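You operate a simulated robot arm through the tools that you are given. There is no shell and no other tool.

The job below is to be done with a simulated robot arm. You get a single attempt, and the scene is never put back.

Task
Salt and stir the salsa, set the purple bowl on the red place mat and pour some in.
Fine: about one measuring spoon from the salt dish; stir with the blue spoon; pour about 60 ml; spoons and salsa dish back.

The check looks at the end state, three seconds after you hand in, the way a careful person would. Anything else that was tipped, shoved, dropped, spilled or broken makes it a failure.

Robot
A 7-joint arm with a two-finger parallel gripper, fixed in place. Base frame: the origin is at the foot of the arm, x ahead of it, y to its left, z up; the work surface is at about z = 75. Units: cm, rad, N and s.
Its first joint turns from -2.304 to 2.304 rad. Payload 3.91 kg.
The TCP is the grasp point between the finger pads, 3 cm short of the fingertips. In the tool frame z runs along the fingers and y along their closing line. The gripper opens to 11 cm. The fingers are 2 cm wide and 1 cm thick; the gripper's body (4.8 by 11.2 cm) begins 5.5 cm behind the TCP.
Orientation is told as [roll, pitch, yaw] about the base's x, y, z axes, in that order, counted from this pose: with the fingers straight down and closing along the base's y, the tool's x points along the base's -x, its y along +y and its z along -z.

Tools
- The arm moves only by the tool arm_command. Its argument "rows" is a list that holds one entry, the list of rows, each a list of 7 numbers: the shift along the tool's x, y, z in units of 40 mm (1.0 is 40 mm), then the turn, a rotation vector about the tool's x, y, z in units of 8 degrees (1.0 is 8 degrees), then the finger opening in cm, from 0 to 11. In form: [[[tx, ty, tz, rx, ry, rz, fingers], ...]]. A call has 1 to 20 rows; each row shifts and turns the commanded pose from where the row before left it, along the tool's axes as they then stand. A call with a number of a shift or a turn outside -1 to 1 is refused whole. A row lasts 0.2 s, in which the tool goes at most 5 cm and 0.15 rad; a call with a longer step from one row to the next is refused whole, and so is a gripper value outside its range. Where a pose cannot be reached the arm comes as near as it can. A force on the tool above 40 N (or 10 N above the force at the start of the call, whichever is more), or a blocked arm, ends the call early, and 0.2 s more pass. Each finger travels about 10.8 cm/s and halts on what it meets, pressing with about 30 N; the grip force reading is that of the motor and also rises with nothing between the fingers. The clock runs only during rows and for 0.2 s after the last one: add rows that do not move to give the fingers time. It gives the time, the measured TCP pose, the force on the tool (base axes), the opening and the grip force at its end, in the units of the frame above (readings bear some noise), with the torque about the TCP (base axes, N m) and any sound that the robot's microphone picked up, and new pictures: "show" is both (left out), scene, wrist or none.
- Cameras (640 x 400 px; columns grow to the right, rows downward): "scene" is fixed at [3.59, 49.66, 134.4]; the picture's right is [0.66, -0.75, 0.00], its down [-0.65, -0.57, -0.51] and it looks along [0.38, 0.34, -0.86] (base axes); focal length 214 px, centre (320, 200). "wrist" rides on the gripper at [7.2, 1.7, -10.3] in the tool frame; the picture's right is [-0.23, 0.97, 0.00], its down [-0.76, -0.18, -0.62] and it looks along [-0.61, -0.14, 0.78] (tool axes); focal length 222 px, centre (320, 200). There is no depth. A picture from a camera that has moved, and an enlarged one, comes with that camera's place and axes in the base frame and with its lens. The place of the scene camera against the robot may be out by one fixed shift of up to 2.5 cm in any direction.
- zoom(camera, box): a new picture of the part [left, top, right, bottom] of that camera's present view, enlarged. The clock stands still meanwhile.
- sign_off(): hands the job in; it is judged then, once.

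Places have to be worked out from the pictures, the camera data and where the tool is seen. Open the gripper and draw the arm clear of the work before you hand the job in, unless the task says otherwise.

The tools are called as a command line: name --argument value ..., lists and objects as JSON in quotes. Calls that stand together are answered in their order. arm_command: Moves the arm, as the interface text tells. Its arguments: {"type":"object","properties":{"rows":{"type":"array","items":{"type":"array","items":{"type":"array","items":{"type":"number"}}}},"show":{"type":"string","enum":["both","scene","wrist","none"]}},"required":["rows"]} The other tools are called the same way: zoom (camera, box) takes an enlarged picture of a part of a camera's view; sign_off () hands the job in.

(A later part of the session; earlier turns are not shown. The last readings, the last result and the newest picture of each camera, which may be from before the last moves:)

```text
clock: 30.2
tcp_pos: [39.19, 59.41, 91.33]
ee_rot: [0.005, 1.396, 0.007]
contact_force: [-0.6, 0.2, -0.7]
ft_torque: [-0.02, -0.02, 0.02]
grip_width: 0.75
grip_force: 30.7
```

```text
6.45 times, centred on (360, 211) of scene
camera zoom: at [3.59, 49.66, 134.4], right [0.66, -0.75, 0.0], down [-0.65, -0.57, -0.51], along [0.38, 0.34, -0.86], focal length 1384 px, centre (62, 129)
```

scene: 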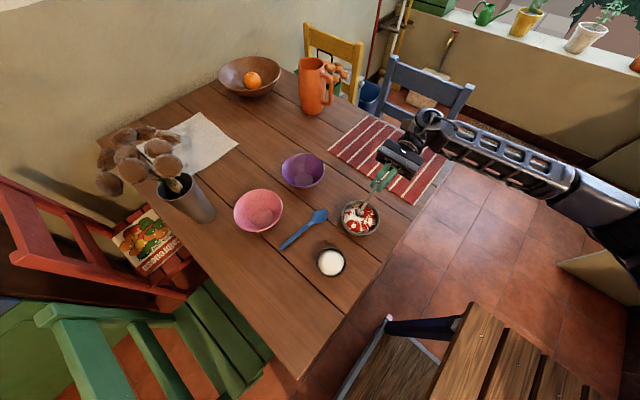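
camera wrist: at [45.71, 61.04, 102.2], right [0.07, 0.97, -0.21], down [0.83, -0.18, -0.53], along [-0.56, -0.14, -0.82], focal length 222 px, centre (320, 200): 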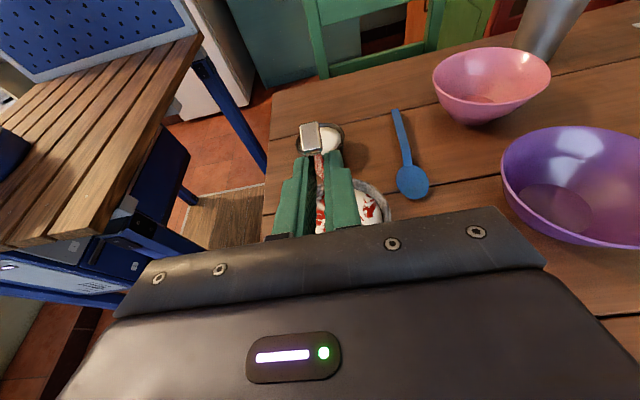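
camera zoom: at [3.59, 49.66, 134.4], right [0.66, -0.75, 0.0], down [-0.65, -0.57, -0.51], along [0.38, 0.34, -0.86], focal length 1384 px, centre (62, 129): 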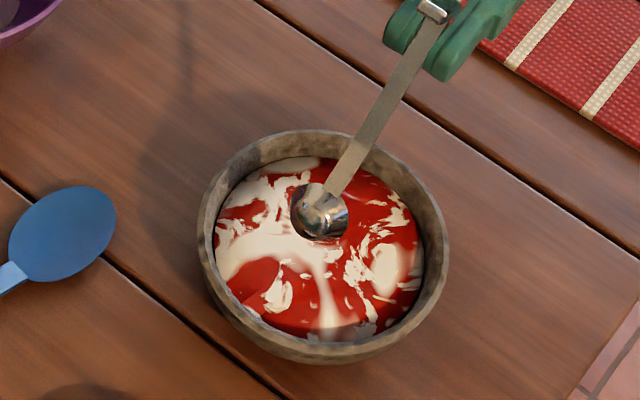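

The spoon bowl is tipped out (its metal underside shows) and the salt lies in the salsa. I rotate back to level around the bowl and lift.

arm_command --rows '[[[0.2586, 0, 0.2295, 0, -1, 0, 0], [0.2586, 0, 0.2295, 0, -1, 0, 0], [0.2586, 0, 0.2295, 0, -1, 0, 0], [0.2586, 0, 0.2295, 0, -1, 0, 0], [0.2586, 0, 0.2295, 0, -1, 0, 0], [0.2586, 0, 0.2295, 0, -1, 0, 0], [0.2586, 0, 0.2295, 0, -1, 0, 0], [0.2586, 0, 0.2295, 0, -1, 0, 0], [0.2586, 0, 0.2295, 0, -1, 0, 0], [0.2586, 0, 0.2295, 0, -1, 0, 0], [0.2586, 0, 0.2295, 0, -1, 0, 0], [0.2586, 0, 0.2295, 0, -1, 0, 0], [0.2586, 0, 0.2295, 0, -1, 0, 0], [0.2586, 0, 0.2295, 0, -1, 0, 0], [0.2586, 0, 0.2295, 0, -1, 0, 0], [-0.3215, 0, -0.383, 0, 0, 0, 0], [-0.3215, 0, -0.383, 0, 0, 0, 0], [-0.3215, 0, -0.383, 0, 0, 0, 0], [0, 0, 0, 0, 0, 0, 0]]]'

zoom --camera "wrist" --box '[200, 70, 440, 240]'

```text
clock: 34.2
tcp_pos: [22.73, 59.48, 92.15]
ee_rot: [0.002, -0.698, -0.001]
contact_force: [0.4, -0.7, -0.3]
ft_torque: [-0.01, 0.02, 0.06]
grip_width: 0.75
grip_force: 29.9
camera wrist: at [10.55, 61.18, 95.27], right [0.17, 0.97, 0.15], down [0.18, -0.18, 0.97], along [0.97, -0.14, -0.21], focal length 222 px, centre (320, 200)
```

scene: 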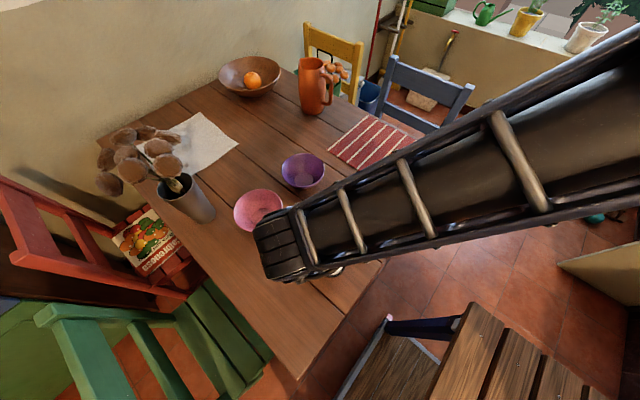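
wrist: 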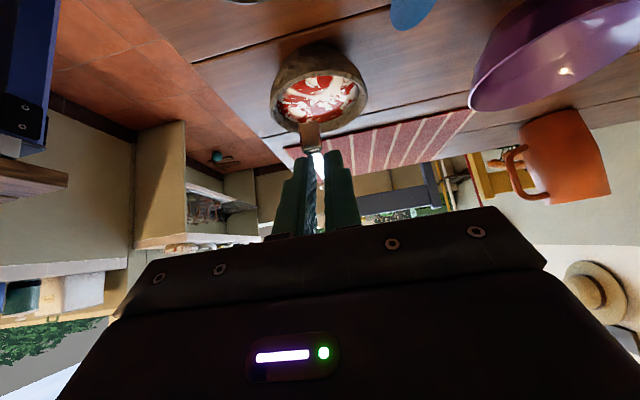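

```text
2.35 times, centred on (320, 155) of wrist
camera zoom: at [10.55, 61.18, 95.27], right [0.17, 0.97, 0.15], down [0.18, -0.18, 0.97], along [0.97, -0.14, -0.21], focal length 523 px, centre (320, 306)
```

zoom: 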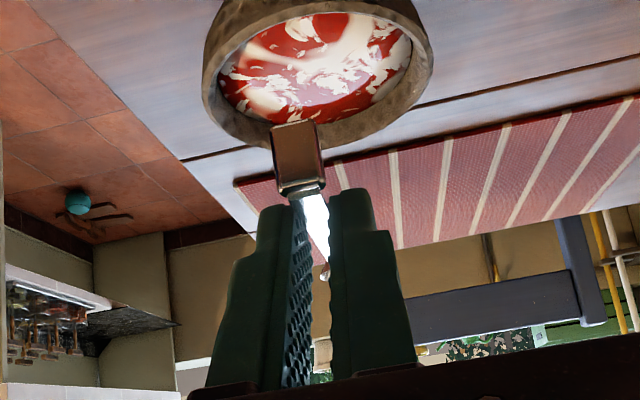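

Salt is visible in the salsa. I carry the measuring spoon back above its original place and yaw back.

arm_command --rows '[[[0.762, -0.281, -0.64, 0, 0, 0, 0], [0.762, -0.281, -0.64, 0, 0, 0, 0], [0.762, -0.281, -0.64, 0, 0, 0, 0], [0.762, -0.281, -0.64, 0, 0, 0, 0], [0.762, -0.281, -0.64, 0, 0, 0, 0], [0, 0, 0, -0.643, 0, -0.766, 0], [0, 0, 0, -0.643, 0, -0.766, 0], [0, 0, 0, -0.643, 0, -0.766, 0], [0, 0, 0, -0.643, 0, -0.766, 0], [0, 0, 0, -0.643, 0, -0.766, 0], [0, 0, 0, -0.643, 0, -0.766, 0], [0, 0, 0, -0.643, 0, -0.766, 0], [0, 0, 0, -0.643, 0, -0.766, 0], [0, 0, 0, -0.643, 0, -0.766, 0], [0, 0, 0, -0.643, 0, -0.766, 0], [0, 0, 0, -0.643, 0, -0.766, 0], [0, 0, 0, -0.476, 0, -0.567, 0], [0, 0, 0, 0, 0, 0, 0]]]'

zoom --camera "scene" --box '[240, 200, 400, 325]'

zoom --camera "scene" --box '[320, 180, 400, 242]'

```text
clock: 38.0
tcp_pos: [2.94, 53.79, 92.06]
ee_rot: [0.001, -0.698, 1.64]
contact_force: [0.7, 0.0, -0.3]
ft_torque: [-0.02, 0.01, 0.02]
grip_width: 0.75
grip_force: 30.0
camera wrist: at [2.09, 41.49, 95.3], right [-0.98, 0.11, 0.15], down [0.16, 0.19, 0.97], along [0.07, 0.98, -0.21], focal length 222 px, centre (320, 200)
```

scene: 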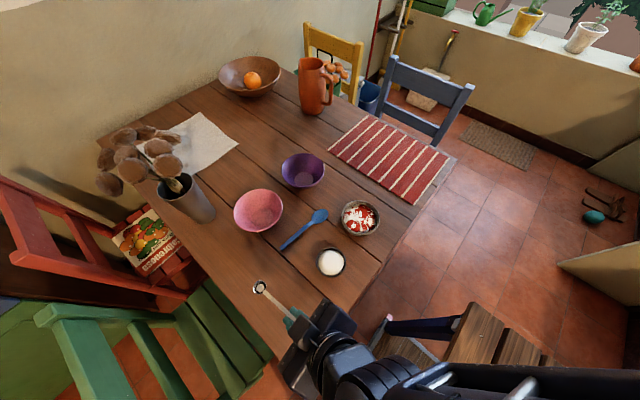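
wrist: 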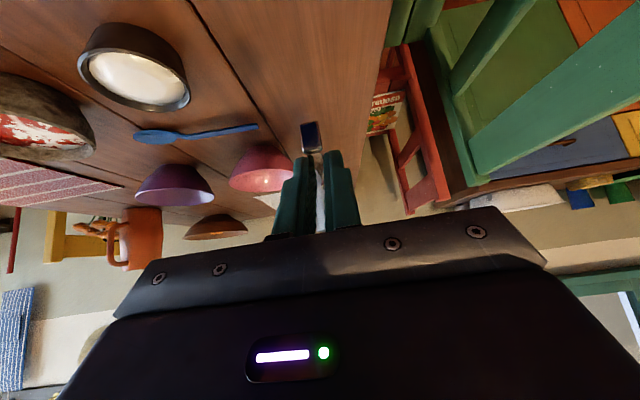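

```text
3.20 times, centred on (320, 262) of scene
camera zoom: at [3.59, 49.66, 134.4], right [0.66, -0.75, 0.0], down [-0.65, -0.57, -0.51], along [0.38, 0.34, -0.86], focal length 686 px, centre (320, 0)
```

zoom: 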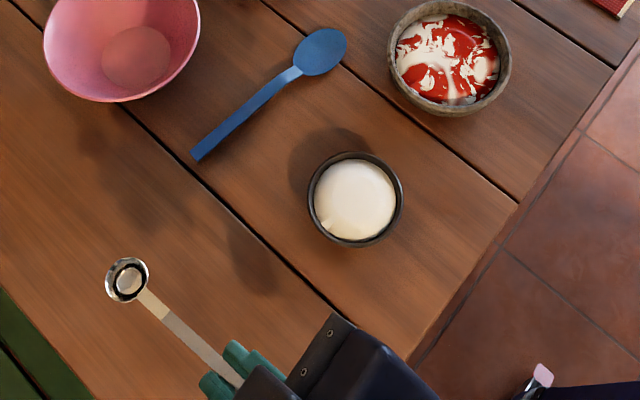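

```text
6.45 times, centred on (360, 211) of scene
camera zoom: at [3.59, 49.66, 134.4], right [0.66, -0.75, 0.0], down [-0.65, -0.57, -0.51], along [0.38, 0.34, -0.86], focal length 1384 px, centre (62, 129)
```

zoom: 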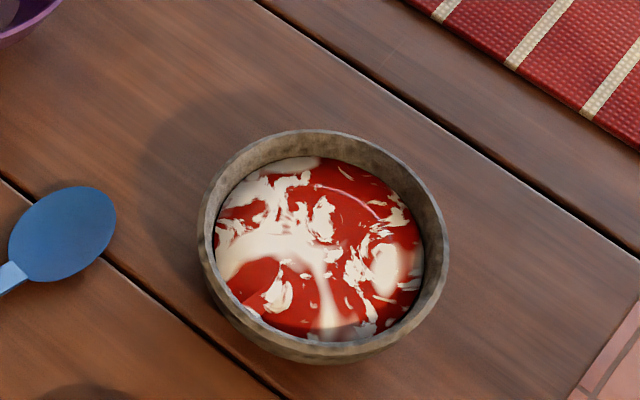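

The salt is in the salsa and the table is clean. I zoom in on the spoon bowl to confirm it is empty before putting it down.

zoom --camera "scene" --box '[244, 275, 284, 303]'

```text
14.29 times, centred on (264, 289) of scene
camera zoom: at [3.59, 49.66, 134.4], right [0.66, -0.75, 0.0], down [-0.65, -0.57, -0.51], along [0.38, 0.34, -0.86], focal length 3064 px, centre (1120, -1071)
```

zoom: 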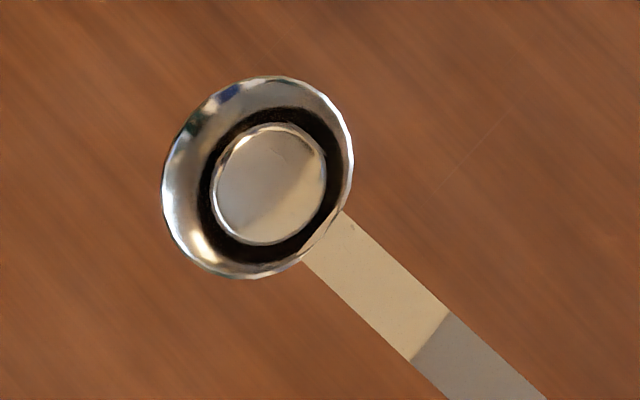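

The spoon is clean and empty. I lower it back to its recorded resting pose.

arm_command --rows '[[[0.5626, 0.025, 0.6703, 0, 0, 0, 0], [0.5626, 0, 0.6703, 0, 0, 0, 0], [0.5626, 0, 0.6703, 0, 0, 0, 0], [0.2411, 0, 0.2873, 0, 0, 0, 0], [0.1608, 0, 0.1915, 0, 0, 0, 0], [0.04, 0, 0.048, 0, 0, 0, 0], [0, 0, 0, 0, 0, 0, 0]]]'

zoom --camera "wrist" --box '[200, 60, 440, 260]'

zoom --camera "scene" --box '[250, 270, 330, 332]'

```text
clock: 39.6
tcp_pos: [2.93, 53.6, 78.85]
ee_rot: [0.001, -0.697, 1.641]
contact_force: [0.7, 0.2, 0.3]
ft_torque: [-0.02, 0.0, 0.02]
grip_width: 0.78
grip_force: 30.2
camera wrist: at [2.04, 41.38, 82.05], right [-0.98, 0.11, 0.15], down [0.16, 0.19, 0.97], along [0.07, 0.98, -0.21], focal length 222 px, centre (320, 200)
```

scene: 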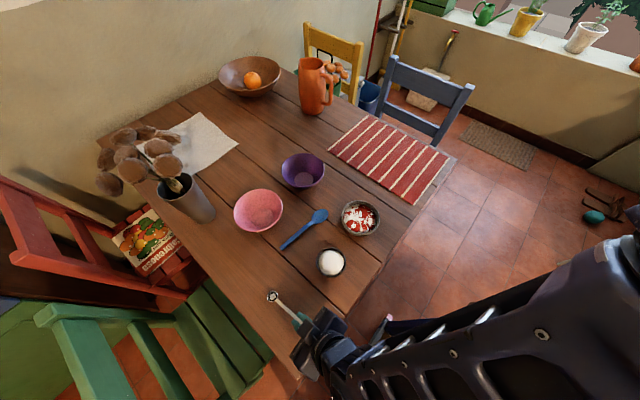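
wrist: 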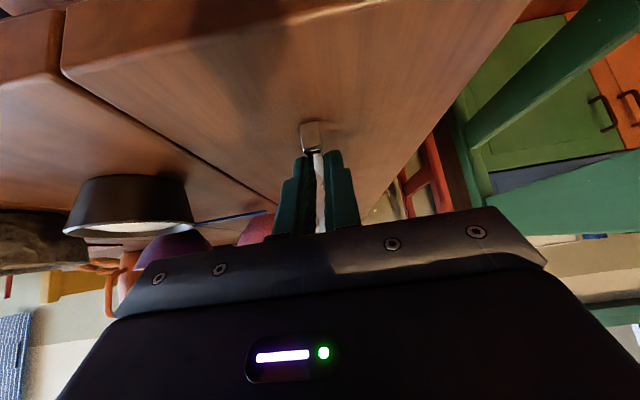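

```text
2.00 times, centred on (320, 160) of wrist
camera zoom: at [2.04, 41.38, 82.05], right [-0.98, 0.11, 0.15], down [0.16, 0.19, 0.97], along [0.07, 0.98, -0.21], focal length 444 px, centre (320, 280)
```

zoom: 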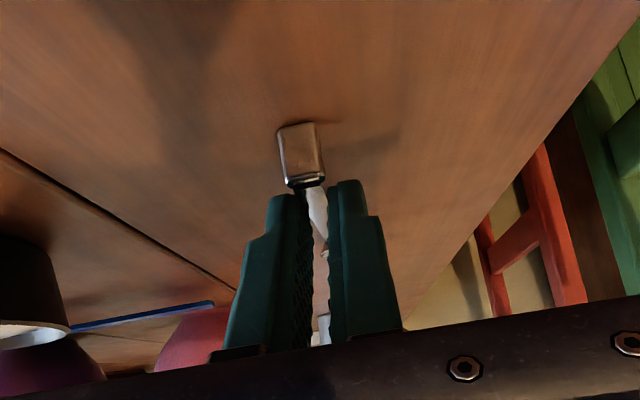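

```text
6.45 times, centred on (290, 301) of scene
camera zoom: at [3.59, 49.66, 134.4], right [0.66, -0.75, 0.0], down [-0.65, -0.57, -0.51], along [0.38, 0.34, -0.86], focal length 1384 px, centre (514, -452)
```

zoom: 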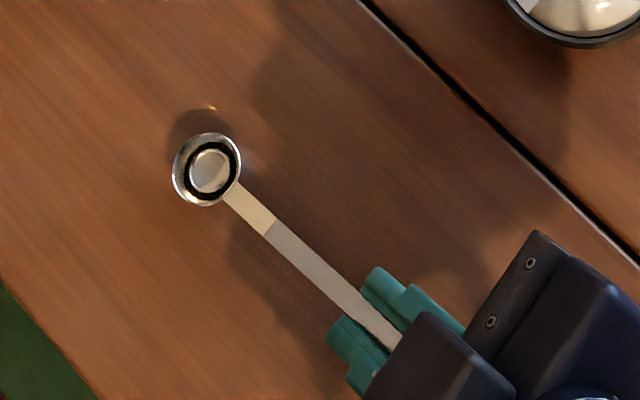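

It is 0.3 cm above rest and almost exactly on its original spot. I ease it down the last bit and then open the fingers.

arm_command --rows '[[[0.007, 0.01, 0.086, 0, 0, 0, 0], [0, 0, 0, 0, 0, 0, 0], [0, 0, 0, 0, 0, 0, 1.2], [0, 0, 0, 0, 0, 0, 2.5], [0, 0, 0, 0, 0, 0, 4], [0, 0, 0, 0, 0, 0, 4]]]'

zoom --camera "wrist" --box '[200, 60, 440, 260]'

zoom --camera "scene" --box '[250, 270, 330, 332]'

```text
clock: 41.0
tcp_pos: [2.83, 53.92, 78.63]
ee_rot: [0.0, -0.7, 1.641]
contact_force: [0.0, -1.2, 0.2]
ft_torque: [-0.02, -0.01, -0.01]
grip_width: 4.01
grip_force: 0.0
camera wrist: at [1.95, 41.61, 81.78], right [-0.98, 0.11, 0.15], down [0.16, 0.19, 0.97], along [0.07, 0.98, -0.21], focal length 222 px, centre (320, 200)
```

scene: 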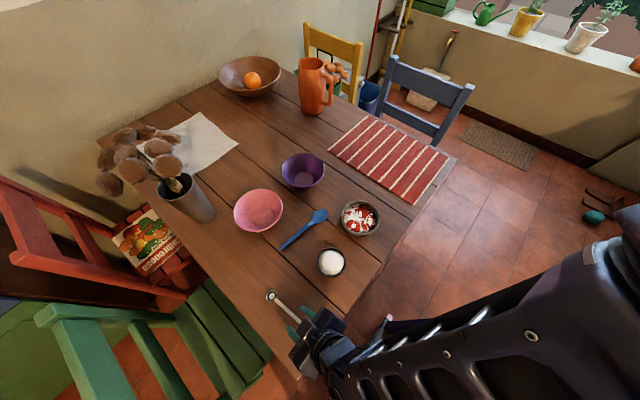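
wrist: 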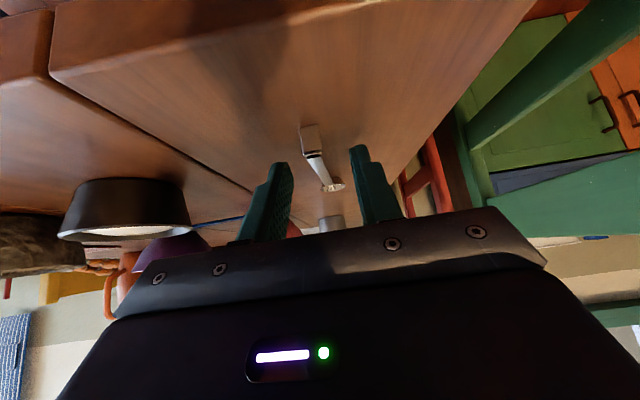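

```text
2.00 times, centred on (320, 160) of wrist
camera zoom: at [1.95, 41.61, 81.78], right [-0.98, 0.11, 0.15], down [0.16, 0.19, 0.97], along [0.07, 0.98, -0.21], focal length 444 px, centre (320, 280)
```

zoom: 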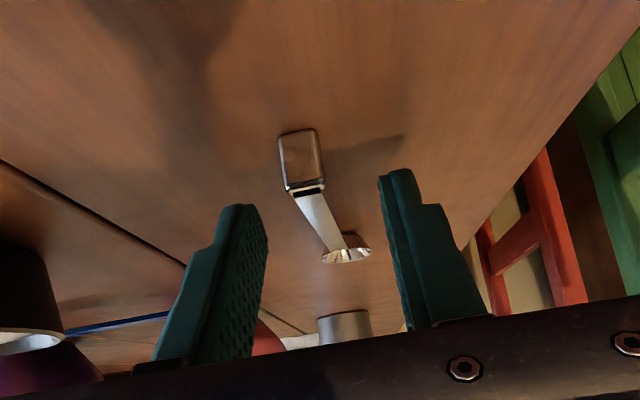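

```text
6.45 times, centred on (290, 301) of scene
camera zoom: at [3.59, 49.66, 134.4], right [0.66, -0.75, 0.0], down [-0.65, -0.57, -0.51], along [0.38, 0.34, -0.86], focal length 1384 px, centre (514, -452)
```

zoom: 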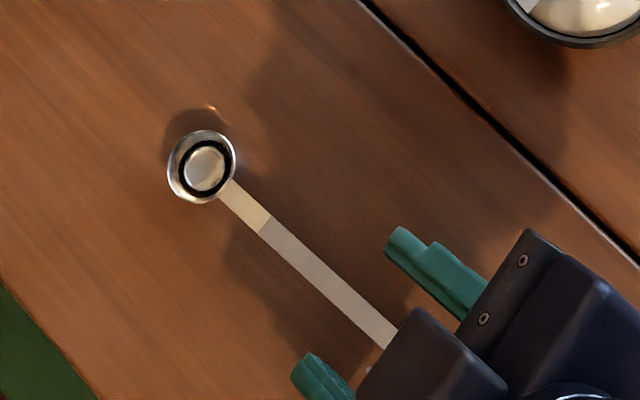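

The measuring spoon is back on its spot. I rise clear, bring the hand vertical, and turn toward the blue spoon.

arm_command --rows '[[[-0.3215, 0, -0.383, 0, 0, 0, 4], [-0.643, 0, -0.766, 0, 0, 0, 4], [-0.643, 0, -0.766, 0, 0, 0, 4], [-0.643, 0, -0.766, 0, 0, 0, 4], [-0.643, 0, -0.766, 0, 0, 0, 4], [0, 0, 0, 0, 1, 0, 4], [0, 0, 0, 0, 1, 0, 4], [0, 0, 0, 0, 1, 0, 4], [0, 0, 0, 0, 1, 0, 4], [0, 0, 0, 0, 1, 0, 4], [0, 0, 0, 0, 0, 0, 4]]]' --show "none"

arm_command --rows '[[[0, 0, 0, 0, 0, 1, 5], [0, 0, 0, 0, 0, 1, 5], [0, 0, 0, 0, 0, 1, 5], [0, 0, 0, 0, 0, 1, 5], [0, 0, 0, 0, 0, 1, 5], [0, 0, 0, 0, 0, 1, 5], [0, 0, 0, 0, 0, 1, 5], [0, 0, 0, 0, 0, 1, 5], [0, 0, 0, 0, 0, 1, 5], [0, 0, 0, 0, 0, 1, 5], [0, 0, 0, 0, 0, 1, 5], [0, 0, 0, 0, 0, 1, 5], [0, 0, 0, 0, 0, 0.68, 5], [0, 0, 0, 0, 0, 0, 5]]]' --show "wrist"

```text
clock: 43.4
tcp_pos: [2.82, 53.86, 96.68]
ee_rot: [-0.003, 0.002, 1.641]
contact_force: [0.0, -0.3, -1.1]
ft_torque: [-0.01, 0.0, 0.01]
grip_width: 4.02
grip_force: 0.1
```

```text
clock: 46.4
tcp_pos: [2.63, 53.81, 96.69]
ee_rot: [0.0, -0.001, -0.131]
contact_force: [-0.9, -0.3, -0.9]
ft_torque: [-0.02, 0.02, 0.01]
grip_width: 5.01
grip_force: 0.0
camera wrist: at [-4.21, 56.57, 106.83], right [0.35, 0.94, 0.0], down [0.73, -0.28, 0.62], along [0.58, -0.22, -0.78], focal length 222 px, centre (320, 200)
```

wrist: 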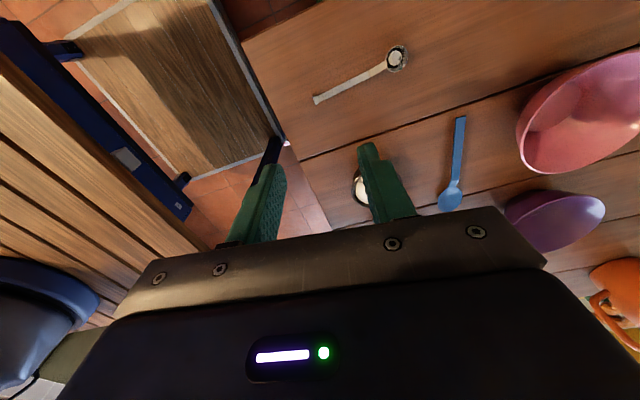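

Now I move above the blue spoon's handle for a close look.

arm_command --rows '[[[-0.377, 0.772, 0.279, 0, 0, 0, 5], [-0.377, 0.772, 0.279, 0, 0, 0, 5], [-0.377, 0.772, 0.279, 0, 0, 0, 5], [-0.377, 0.772, 0.279, 0, 0, 0, 5], [-0.377, 0.772, 0.279, 0, 0, 0, 5], [-0.377, 0.772, 0.279, 0, 0, 0, 5], [0, 0, 0, 0, 0, 0, 5]]]' --show "both"

zoom --camera "wrist" --box '[220, 40, 460, 240]'

```text
clock: 48.0
tcp_pos: [14.28, 71.4, 89.97]
ee_rot: [-0.001, 0.001, -0.131]
contact_force: [0.3, -0.7, -0.1]
ft_torque: [0.03, -0.01, 0.01]
grip_width: 5.01
grip_force: 0.1
camera wrist: at [7.4, 73.96, 100.25], right [0.35, 0.94, 0.0], down [0.73, -0.28, 0.62], along [0.58, -0.22, -0.78], focal length 222 px, centre (320, 200)
```

scene: 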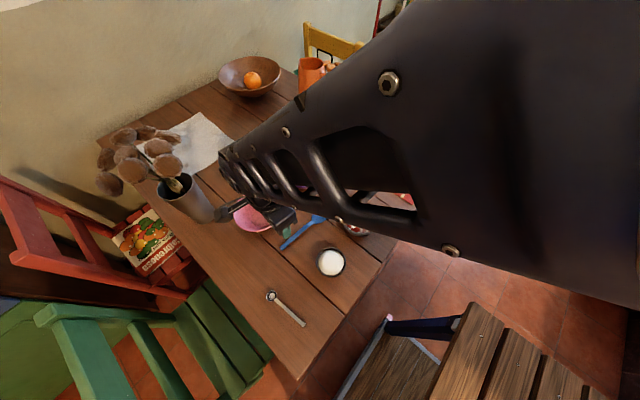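
wrist: 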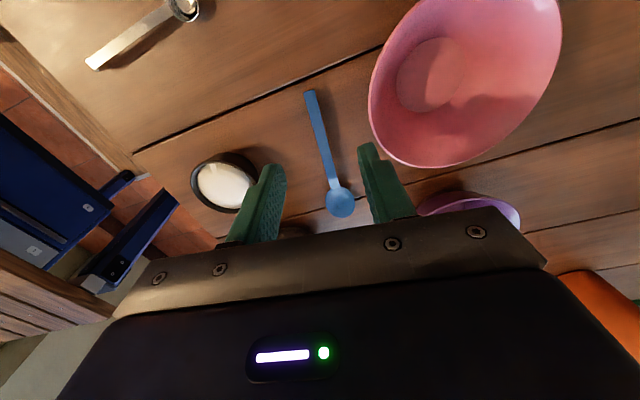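

```text
2.00 times, centred on (340, 140) of wrist
camera zoom: at [7.4, 73.96, 100.25], right [0.35, 0.94, 0.0], down [0.73, -0.28, 0.62], along [0.58, -0.22, -0.78], focal length 444 px, centre (280, 320)
```

zoom: 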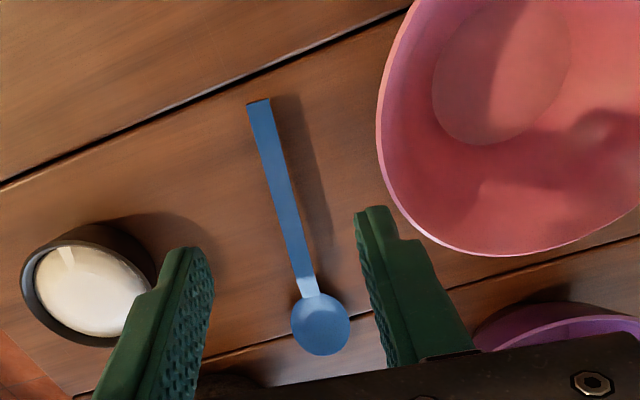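

The blue spoon's handle end is at about (11.9,71.2,76.4), also slightly raised, and it runs at about -6° yaw. The pink bowl's rim starts near y=75.5. I tilt the hand 40° again with a narrow opening and descend part way.

arm_command --rows '[[[0, 0, 0, 0, 0, -0.19, 4], [0, 0, 0, 0, -1, 0, 3.2], [0, 0, 0, 0, -1, 0, 3.2], [0, 0, 0, 0, -1, 0, 3.2], [0, 0, 0, 0, -1, 0, 3.2], [0, 0, 0, 0, -1, 0, 3.2], [0.533, -0.04, 0.474, 0, 0, 0, 3.2], [0.533, -0.04, 0.474, 0, 0, 0, 3.2], [0.533, -0.04, 0.474, 0, 0, 0, 3.2], [0, 0, 0, 0, 0, 0, 3.2]]]'

zoom --camera "wrist" --box '[200, 60, 440, 260]'

```text
clock: 50.2
tcp_pos: [12.7, 71.05, 81.42]
ee_rot: [0.002, -0.7, -0.103]
contact_force: [0.0, 0.0, 0.0]
ft_torque: [0.01, 0.0, 0.01]
grip_width: 3.21
grip_force: 0.0
camera wrist: at [0.85, 73.98, 84.59], right [0.27, 0.95, 0.15], down [0.16, -0.2, 0.97], along [0.95, -0.24, -0.21], focal length 222 px, centre (320, 200)
```

scene: 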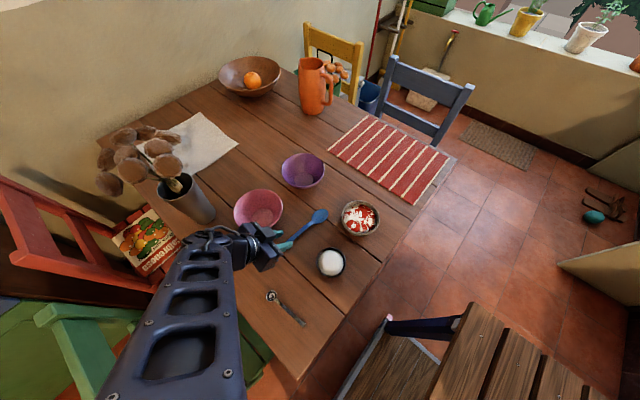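
wrist: 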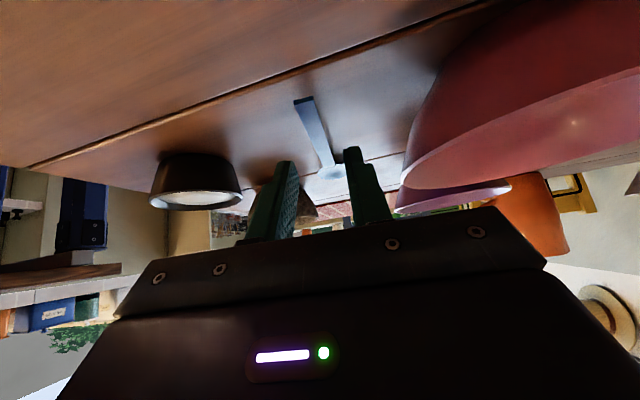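

```text
2.00 times, centred on (320, 160) of wrist
camera zoom: at [0.85, 73.98, 84.59], right [0.27, 0.95, 0.15], down [0.16, -0.2, 0.97], along [0.95, -0.24, -0.21], focal length 444 px, centre (320, 280)
```

zoom: 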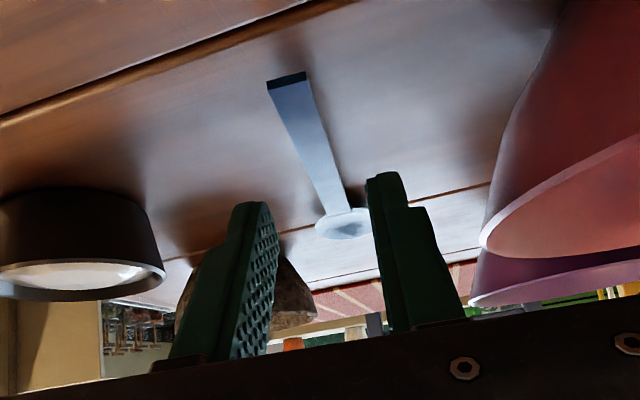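

The handle end reads (11.9,71.1,76.1) and the fingers straddle its line well. I descend the last 3 cm and close.

arm_command --rows '[[[0.23, 0, 0.313, 0, 0, 0, 3.2], [0.23, 0, 0.313, 0, 0, 0, 3.2], [0, 0, 0, 0, 0, 0, 3.2], [0, 0, 0, 0, 0, 0, 1.8], [0, 0, 0, 0, 0, 0, 0.8], [0, 0, 0, 0, 0, 0, 0], [0, 0, 0, 0, 0, 0, 0], [0, 0, 0, 0, 0, 0, 0]]]'

zoom --camera "wrist" --box '[200, 60, 440, 260]'

zoom --camera "scene" --box '[240, 180, 400, 280]'

```text
clock: 52.0
tcp_pos: [12.93, 70.83, 78.35]
ee_rot: [-0.001, -0.698, -0.104]
contact_force: [0.1, 0.0, 0.8]
ft_torque: [0.02, -0.07, 0.01]
grip_width: 1.28
grip_force: 29.9
camera wrist: at [0.98, 73.88, 81.52], right [0.27, 0.95, 0.15], down [0.16, -0.2, 0.97], along [0.95, -0.24, -0.21], focal length 222 px, centre (320, 200)
```

scene: 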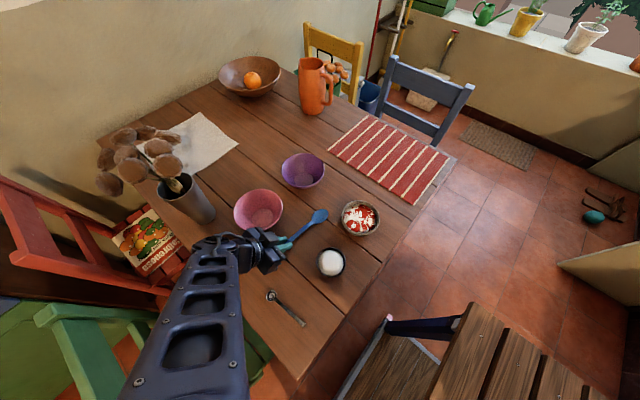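
wrist: 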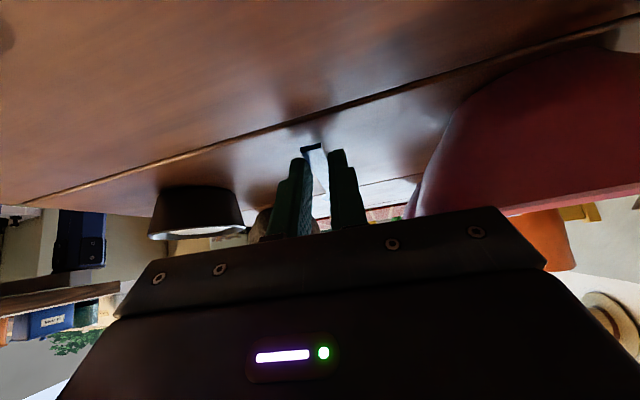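

```text
2.00 times, centred on (320, 160) of wrist
camera zoom: at [0.98, 73.88, 81.52], right [0.27, 0.95, 0.15], down [0.16, -0.2, 0.97], along [0.95, -0.24, -0.21], focal length 444 px, centre (320, 280)
```

zoom: 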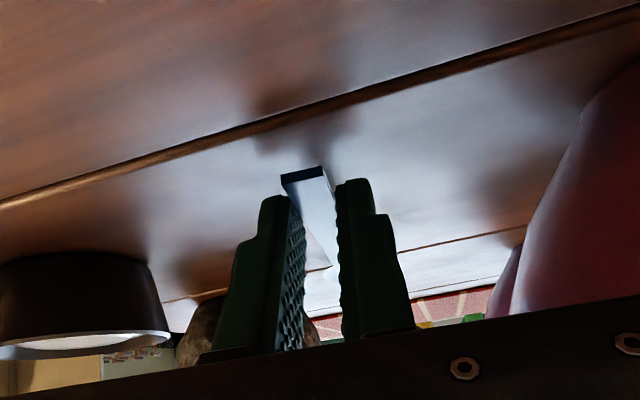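

```text
4.00 times, centred on (320, 230) of scene
camera zoom: at [3.59, 49.66, 134.4], right [0.66, -0.75, 0.0], down [-0.65, -0.57, -0.51], along [0.38, 0.34, -0.86], focal length 858 px, centre (320, 80)
```

zoom: 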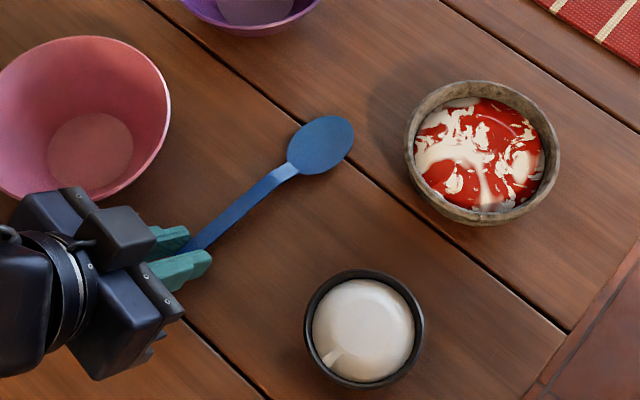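

The handle is held with the opening at 1.28 cm, and the spoon hasn't shifted. The return pose is TCP (12.93,70.83,78.35), pitch -0.698, yaw -0.104. I lift 24 cm straight up, then pitch the spoon down 64° for stirring.

arm_command --rows '[[[-0.3215, 0, -0.383, 0, 0, 0, 0], [-0.643, 0, -0.766, 0, 0, 0, 0], [-0.643, 0, -0.766, 0, 0, 0, 0], [-0.643, 0, -0.766, 0, 0, 0, 0], [-0.643, 0, -0.766, 0, 0, 0, 0], [-0.643, 0, -0.766, 0, 0, 0, 0], [-0.3215, 0, -0.383, 0, 0, 0, 0], [0, 0, 0, 0, 1, 0, 0], [0, 0, 0, 0, 1, 0, 0], [0, 0, 0, 0, 1, 0, 0], [0, 0, 0, 0, 1, 0, 0], [0, 0, 0, 0, 1, 0, 0], [0, 0, 0, 0, 1, 0, 0], [0, 0, 0, 0, 1, 0, 0], [0, 0, 0, 0, 1, 0, 0], [0, 0, 0, 0, 0, 0, 0]]]'

```text
clock: 55.4
tcp_pos: [13.11, 70.64, 102.37]
ee_rot: [0.0, 0.42, -0.102]
contact_force: [1.1, -0.1, -0.5]
ft_torque: [-0.01, 0.03, 0.04]
grip_width: 1.27
grip_force: 29.8
camera wrist: at [10.92, 72.68, 114.62], right [0.31, 0.95, -0.09], down [0.93, -0.28, 0.26], along [0.22, -0.16, -0.96], focal length 222 px, centre (320, 200)
```

scene: 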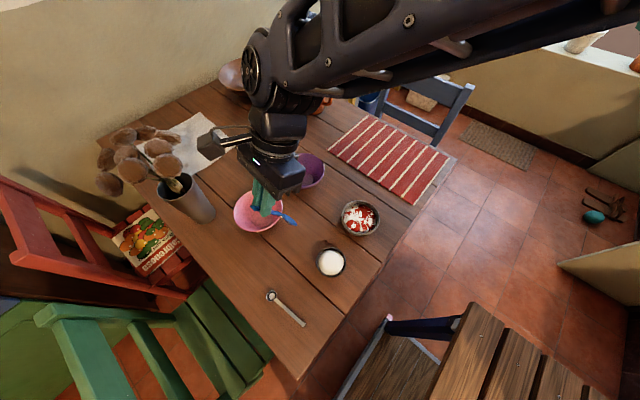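
wrist: 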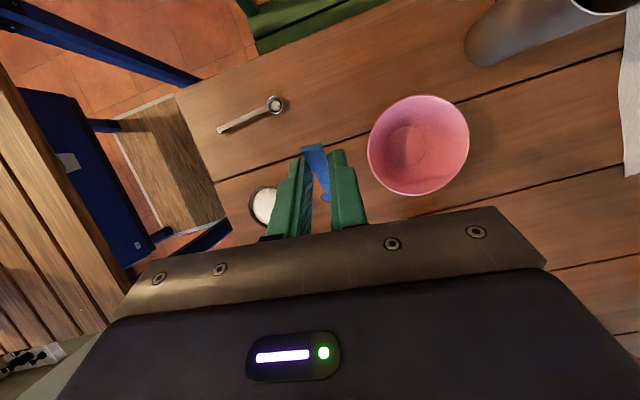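

I move the spoon over the salsa dish, keeping its tip well above the rim.

arm_command --rows '[[[-0.4, -0.24, -0.177, 0, 0, 0, 0], [-0.794, -0.481, -0.353, 0, 0, 0, 0], [-0.794, -0.481, -0.353, 0, 0, 0, 0], [-0.794, -0.481, -0.353, 0, 0, 0, 0], [-0.794, -0.481, -0.353, 0, 0, 0, 0], [-0.394, -0.241, -0.177, 0, 0, 0, 0], [0, 0, 0, 0, 0, 0, 0]]]'

zoom --camera "scene" --box '[290, 140, 450, 265]'

zoom --camera "wrist" --box '[200, 60, 440, 260]'

```text
clock: 57.0
tcp_pos: [29.25, 59.45, 102.43]
ee_rot: [0.0, 0.419, -0.102]
contact_force: [0.3, -0.4, -0.8]
ft_torque: [-0.01, -0.03, -0.03]
grip_width: 1.27
grip_force: 30.1
camera wrist: at [27.06, 61.38, 114.68], right [0.31, 0.95, -0.09], down [0.93, -0.28, 0.26], along [0.22, -0.16, -0.96], focal length 222 px, centre (320, 200)
```

scene: 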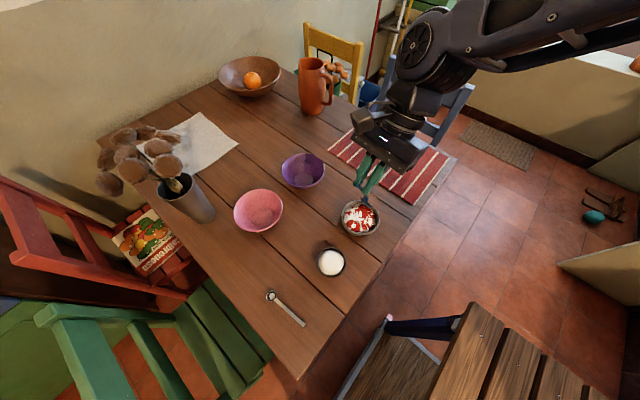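
wrist: 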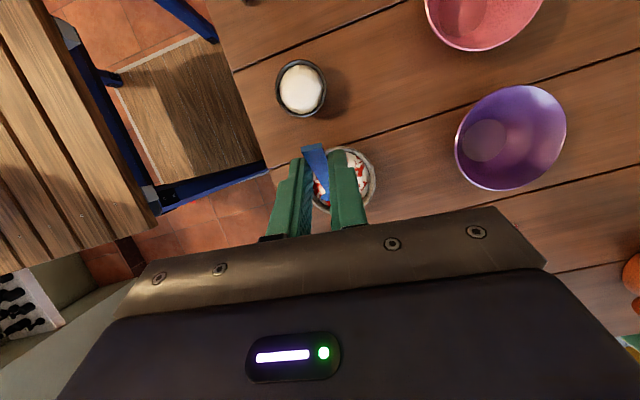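

```text
3.20 times, centred on (370, 202) of scene
camera zoom: at [3.59, 49.66, 134.4], right [0.66, -0.75, 0.0], down [-0.65, -0.57, -0.51], along [0.38, 0.34, -0.86], focal length 686 px, centre (160, 192)
```

zoom: 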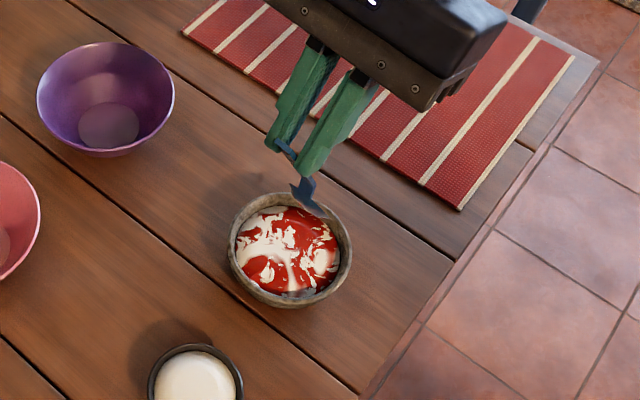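

```text
2.00 times, centred on (320, 160) of wrist
camera zoom: at [27.06, 61.38, 114.68], right [0.31, 0.95, -0.09], down [0.93, -0.28, 0.26], along [0.22, -0.16, -0.96], focal length 444 px, centre (320, 280)
```

zoom: 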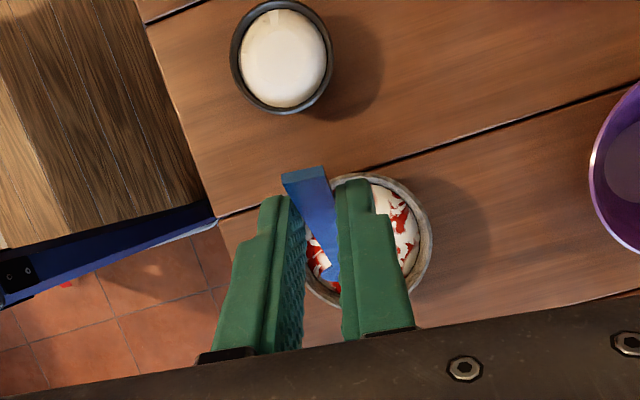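

The spoon tip is above the dish, whose centre is now about (32.9,59.6). I lower vertically until the tip is about 1.5 cm under the salsa surface.

arm_command --rows '[[[-0.187, 0.05, 0.42, 0, 0, 0, 0], [-0.187, 0, 0.42, 0, 0, 0, 0], [-0.187, 0, 0.42, 0, 0, 0, 0], [-0.187, 0, 0.42, 0, 0, 0, 0], [-0.14, 0, 0.315, 0, 0, 0, 0], [0, 0, 0, 0, 0, 0, 0]]]'

zoom --camera "scene" --box '[310, 160, 410, 240]'

zoom --camera "wrist" --box '[200, 60, 440, 260]'

```text
clock: 58.4
tcp_pos: [29.42, 59.53, 93.46]
ee_rot: [-0.001, 0.419, -0.104]
contact_force: [0.2, -0.2, -0.2]
ft_torque: [-0.02, -0.01, -0.02]
grip_width: 1.27
grip_force: 30.0
camera wrist: at [27.25, 61.39, 105.73], right [0.31, 0.95, -0.09], down [0.93, -0.28, 0.26], along [0.22, -0.16, -0.96], focal length 222 px, centre (320, 200)
```

scene: 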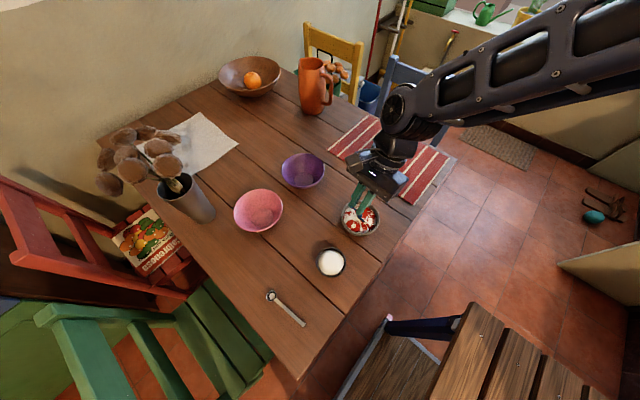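
wrist: 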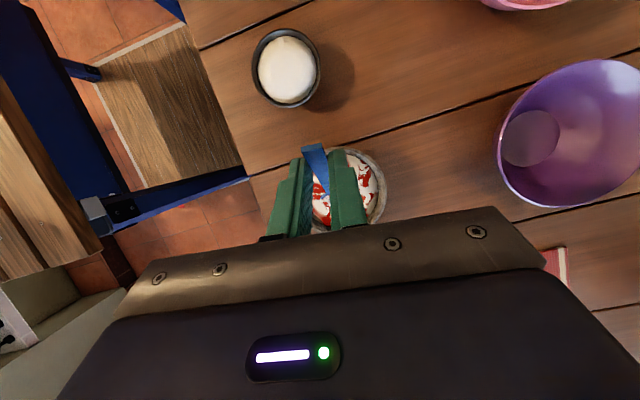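

```text
5.00 times, centred on (360, 200) of scene
camera zoom: at [3.59, 49.66, 134.4], right [0.66, -0.75, 0.0], down [-0.65, -0.57, -0.51], along [0.38, 0.34, -0.86], focal length 1072 px, centre (120, 200)
```

zoom: 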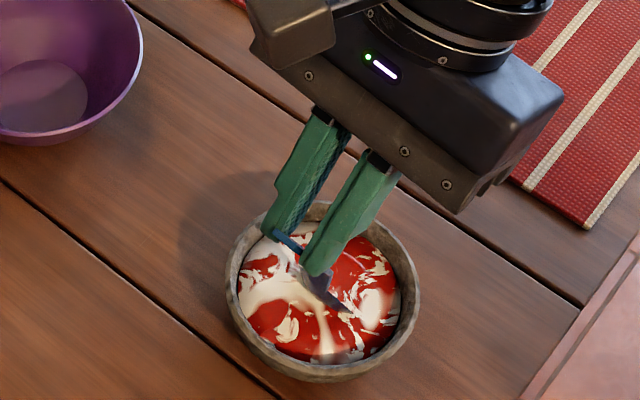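

```text
2.00 times, centred on (320, 160) of wrist
camera zoom: at [27.25, 61.39, 105.73], right [0.31, 0.95, -0.09], down [0.93, -0.28, 0.26], along [0.22, -0.16, -0.96], focal length 444 px, centre (320, 280)
```

zoom: 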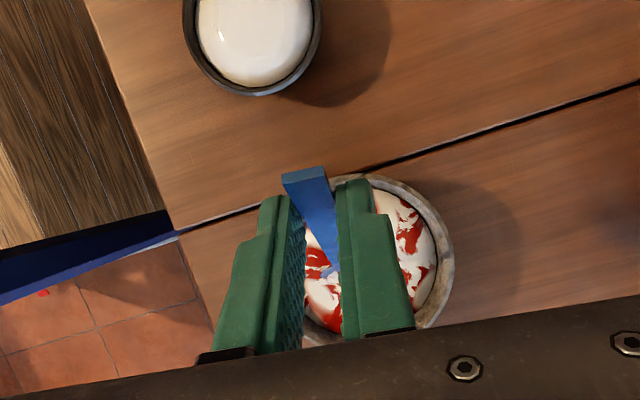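

The spoon is in the salsa near the centre with no contact force. I lower slightly more and stir in a 1.5 cm circle.

arm_command --rows '[[[-0.041, 0, 0.091, 0, 0, 0, 0], [-0.1713, 0, -0.0763, 0, 0, 0, 0], [-0.1713, 0, -0.0763, 0, 0, 0, 0], [0.0459, 0.1875, 0.0204, 0, 0, 0, 0], [0.1254, 0.1373, 0.0558, 0, 0, 0, 0], [0.1713, 0.0503, 0.0763, 0, 0, 0, 0], [0.1713, -0.0503, 0.0763, 0, 0, 0, 0], [0.1254, -0.1373, 0.0558, 0, 0, 0, 0], [0.0459, -0.1875, 0.0204, 0, 0, 0, 0], [-0.0459, -0.1875, -0.0204, 0, 0, 0, 0], [-0.1254, -0.1373, -0.0558, 0, 0, 0, 0], [-0.1713, -0.0503, -0.0763, 0, 0, 0, 0], [-0.1713, 0.0503, -0.0763, 0, 0, 0, 0], [-0.1254, 0.1373, -0.0558, 0, 0, 0, 0], [-0.0459, 0.1875, -0.0204, 0, 0, 0, 0]]]'

zoom --camera "scene" --box '[310, 160, 410, 240]'

```text
clock: 61.6
tcp_pos: [31.02, 59.44, 93.07]
ee_rot: [0.001, 0.419, -0.103]
contact_force: [0.1, 0.6, -0.6]
ft_torque: [-0.03, 0.01, 0.01]
grip_width: 1.27
grip_force: 30.7
camera wrist: at [28.77, 61.41, 105.39], right [0.31, 0.95, -0.09], down [0.93, -0.28, 0.26], along [0.22, -0.16, -0.96], focal length 222 px, centre (320, 200)
```

scene: 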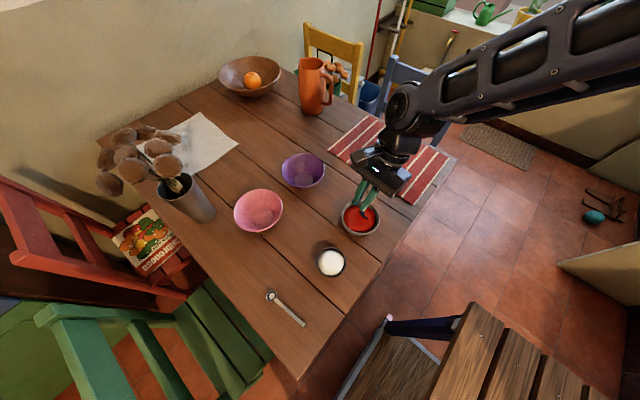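
wrist: 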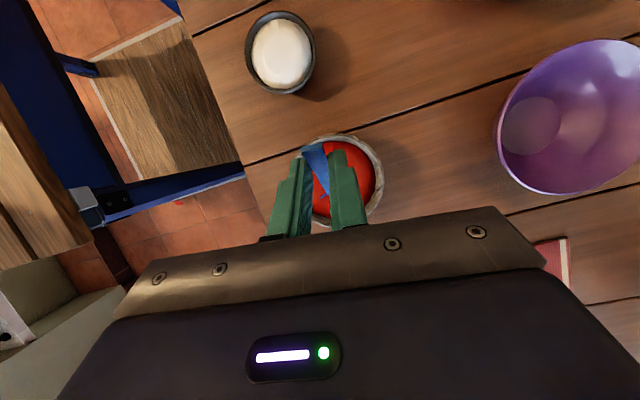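

```text
5.00 times, centred on (360, 200) of scene
camera zoom: at [3.59, 49.66, 134.4], right [0.66, -0.75, 0.0], down [-0.65, -0.57, -0.51], along [0.38, 0.34, -0.86], focal length 1072 px, centre (120, 200)
```

zoom: 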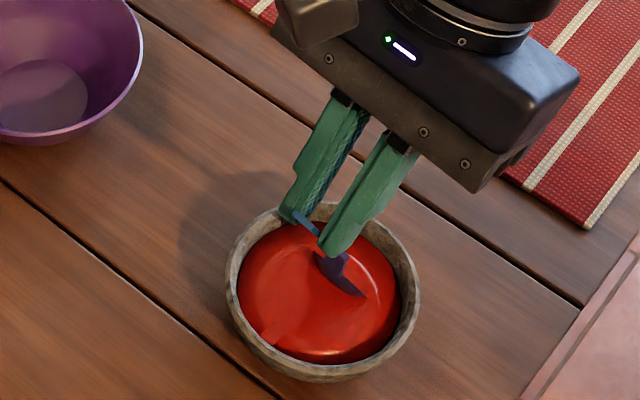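

The white streaks are gone and the salsa is an even red. I do another full circle for thoroughness, then return to the centre and lift the spoon slowly, pausing to let it drip.

arm_command --rows '[[[0.0459, 0.1875, 0.0204, 0, 0, 0, 0], [0.1254, 0.1373, 0.0558, 0, 0, 0, 0], [0.1713, 0.0503, 0.0763, 0, 0, 0, 0], [0.1713, -0.0503, 0.0763, 0, 0, 0, 0], [0.1254, -0.1373, 0.0558, 0, 0, 0, 0], [0.0459, -0.1875, 0.0204, 0, 0, 0, 0], [-0.0459, -0.1875, -0.0204, 0, 0, 0, 0], [-0.1254, -0.1373, -0.0558, 0, 0, 0, 0], [-0.1713, -0.0503, -0.0763, 0, 0, 0, 0], [-0.1713, 0.0503, -0.0763, 0, 0, 0, 0], [-0.1254, 0.1373, -0.0558, 0, 0, 0, 0], [-0.0459, 0.1875, -0.0204, 0, 0, 0, 0], [0.1713, 0, 0.0763, 0, 0, 0, 0], [0.1713, 0, 0.0763, 0, 0, 0, 0], [0.1, 0, -0.228, 0, 0, 0, 0], [0.1, 0, -0.228, 0, 0, 0, 0], [0.1, 0, -0.228, 0, 0, 0, 0], [0.1, 0, -0.228, 0, 0, 0, 0], [0, 0, 0, 0, 0, 0, 0], [0, 0, 0, 0, 0, 0, 0]]]'

zoom --camera "scene" --box '[310, 160, 410, 240]'

```text
clock: 65.8
tcp_pos: [29.38, 59.61, 97.06]
ee_rot: [0.0, 0.419, -0.104]
contact_force: [-0.2, 0.5, -0.2]
ft_torque: [0.04, 0.03, -0.01]
grip_width: 1.29
grip_force: 30.4
camera wrist: at [27.27, 61.6, 109.41], right [0.31, 0.95, -0.09], down [0.93, -0.28, 0.26], along [0.22, -0.16, -0.96], focal length 222 px, centre (320, 200)
```

scene: 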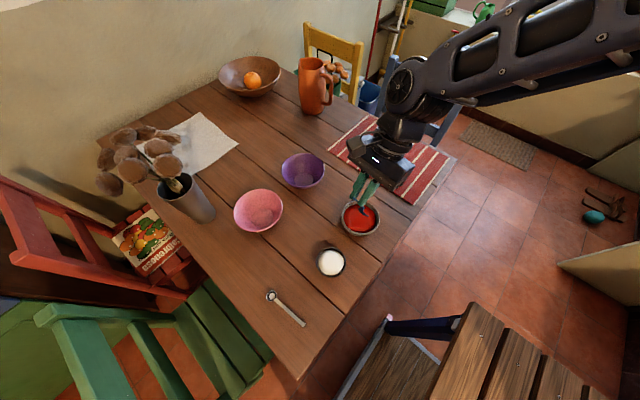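
wrist: 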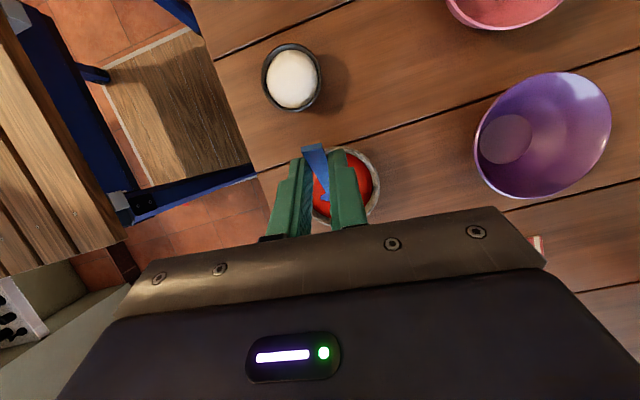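

```text
5.00 times, centred on (360, 200) of scene
camera zoom: at [3.59, 49.66, 134.4], right [0.66, -0.75, 0.0], down [-0.65, -0.57, -0.51], along [0.38, 0.34, -0.86], focal length 1072 px, centre (120, 200)
```

zoom: 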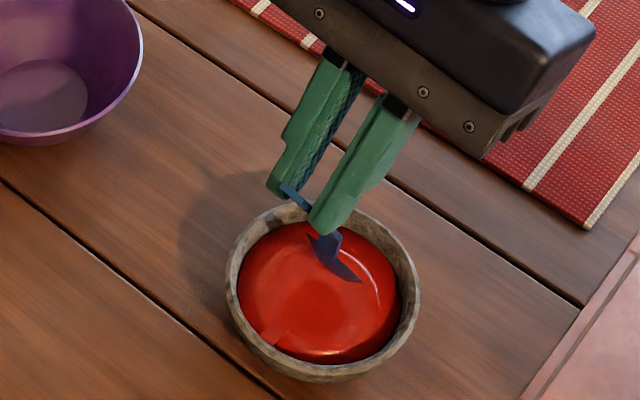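

The spoon is out of the salsa and looks clean. I wait briefly over the dish for drips, raise, and carry it back above its resting place.

arm_command --rows '[[[0, 0, 0, 0, 0, 0, 0], [0, 0, 0, 0, 0, 0, 0], [0, 0, 0, 0, 0, 0, 0], [0, 0, 0, 0, 0, 0, 0], [0, 0, 0, 0, 0, 0, 0], [0, 0, 0, 0, 0, 0, 0], [0.135, 0, -0.303, 0, 0, 0, 0], [0.135, 0, -0.303, 0, 0, 0, 0], [0.135, 0, -0.303, 0, 0, 0, 0], [0.135, 0, -0.303, 0, 0, 0, 0], [0, 0, 0, 0, 0, 0, 0], [0.396, 0.232, 0.1765, 0, 0, 0, 0], [0.792, 0.464, 0.353, 0, 0, 0, 0], [0.792, 0.464, 0.353, 0, 0, 0, 0], [0.792, 0.464, 0.353, 0, 0, 0, 0], [0.792, 0.464, 0.353, 0, 0, 0, 0], [0.396, 0.232, 0.1765, 0, 0, 0, 0], [0, 0, 0, 0, 0, 0, 0]]]'

zoom --camera "scene" --box '[230, 160, 410, 280]'

```text
clock: 69.6
tcp_pos: [13.29, 70.61, 102.47]
ee_rot: [0.0, 0.421, -0.105]
contact_force: [0.1, 0.0, -0.3]
ft_torque: [-0.01, 0.02, -0.01]
grip_width: 1.26
grip_force: 30.3
camera wrist: at [11.0, 72.57, 114.77], right [0.31, 0.95, -0.09], down [0.93, -0.28, 0.26], along [0.22, -0.16, -0.96], focal length 222 px, centre (320, 200)
```

scene: 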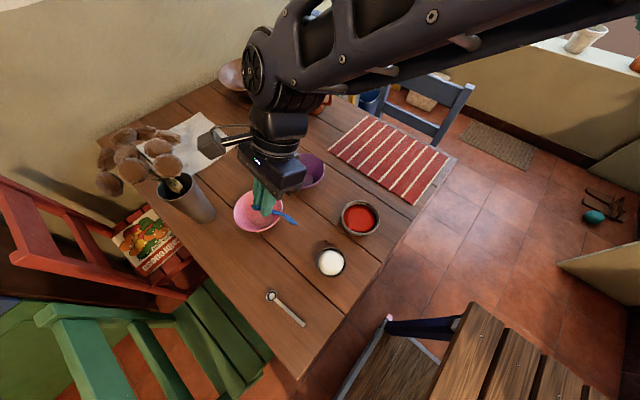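
wrist: 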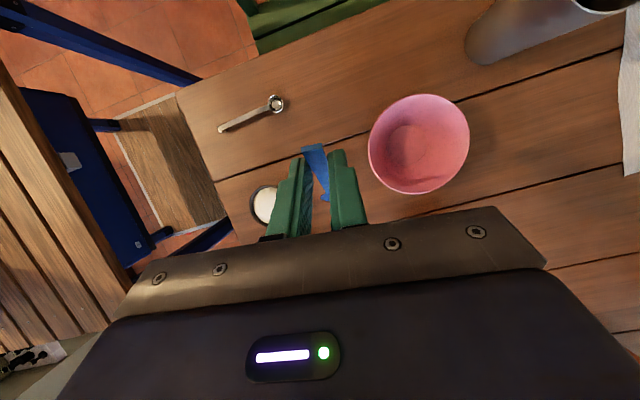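

```text
3.33 times, centred on (320, 220) of scene
camera zoom: at [3.59, 49.66, 134.4], right [0.66, -0.75, 0.0], down [-0.65, -0.57, -0.51], along [0.38, 0.34, -0.86], focal length 715 px, centre (320, 133)
```

zoom: 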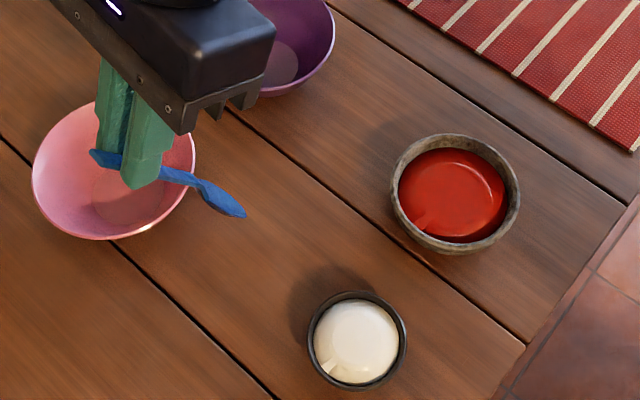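

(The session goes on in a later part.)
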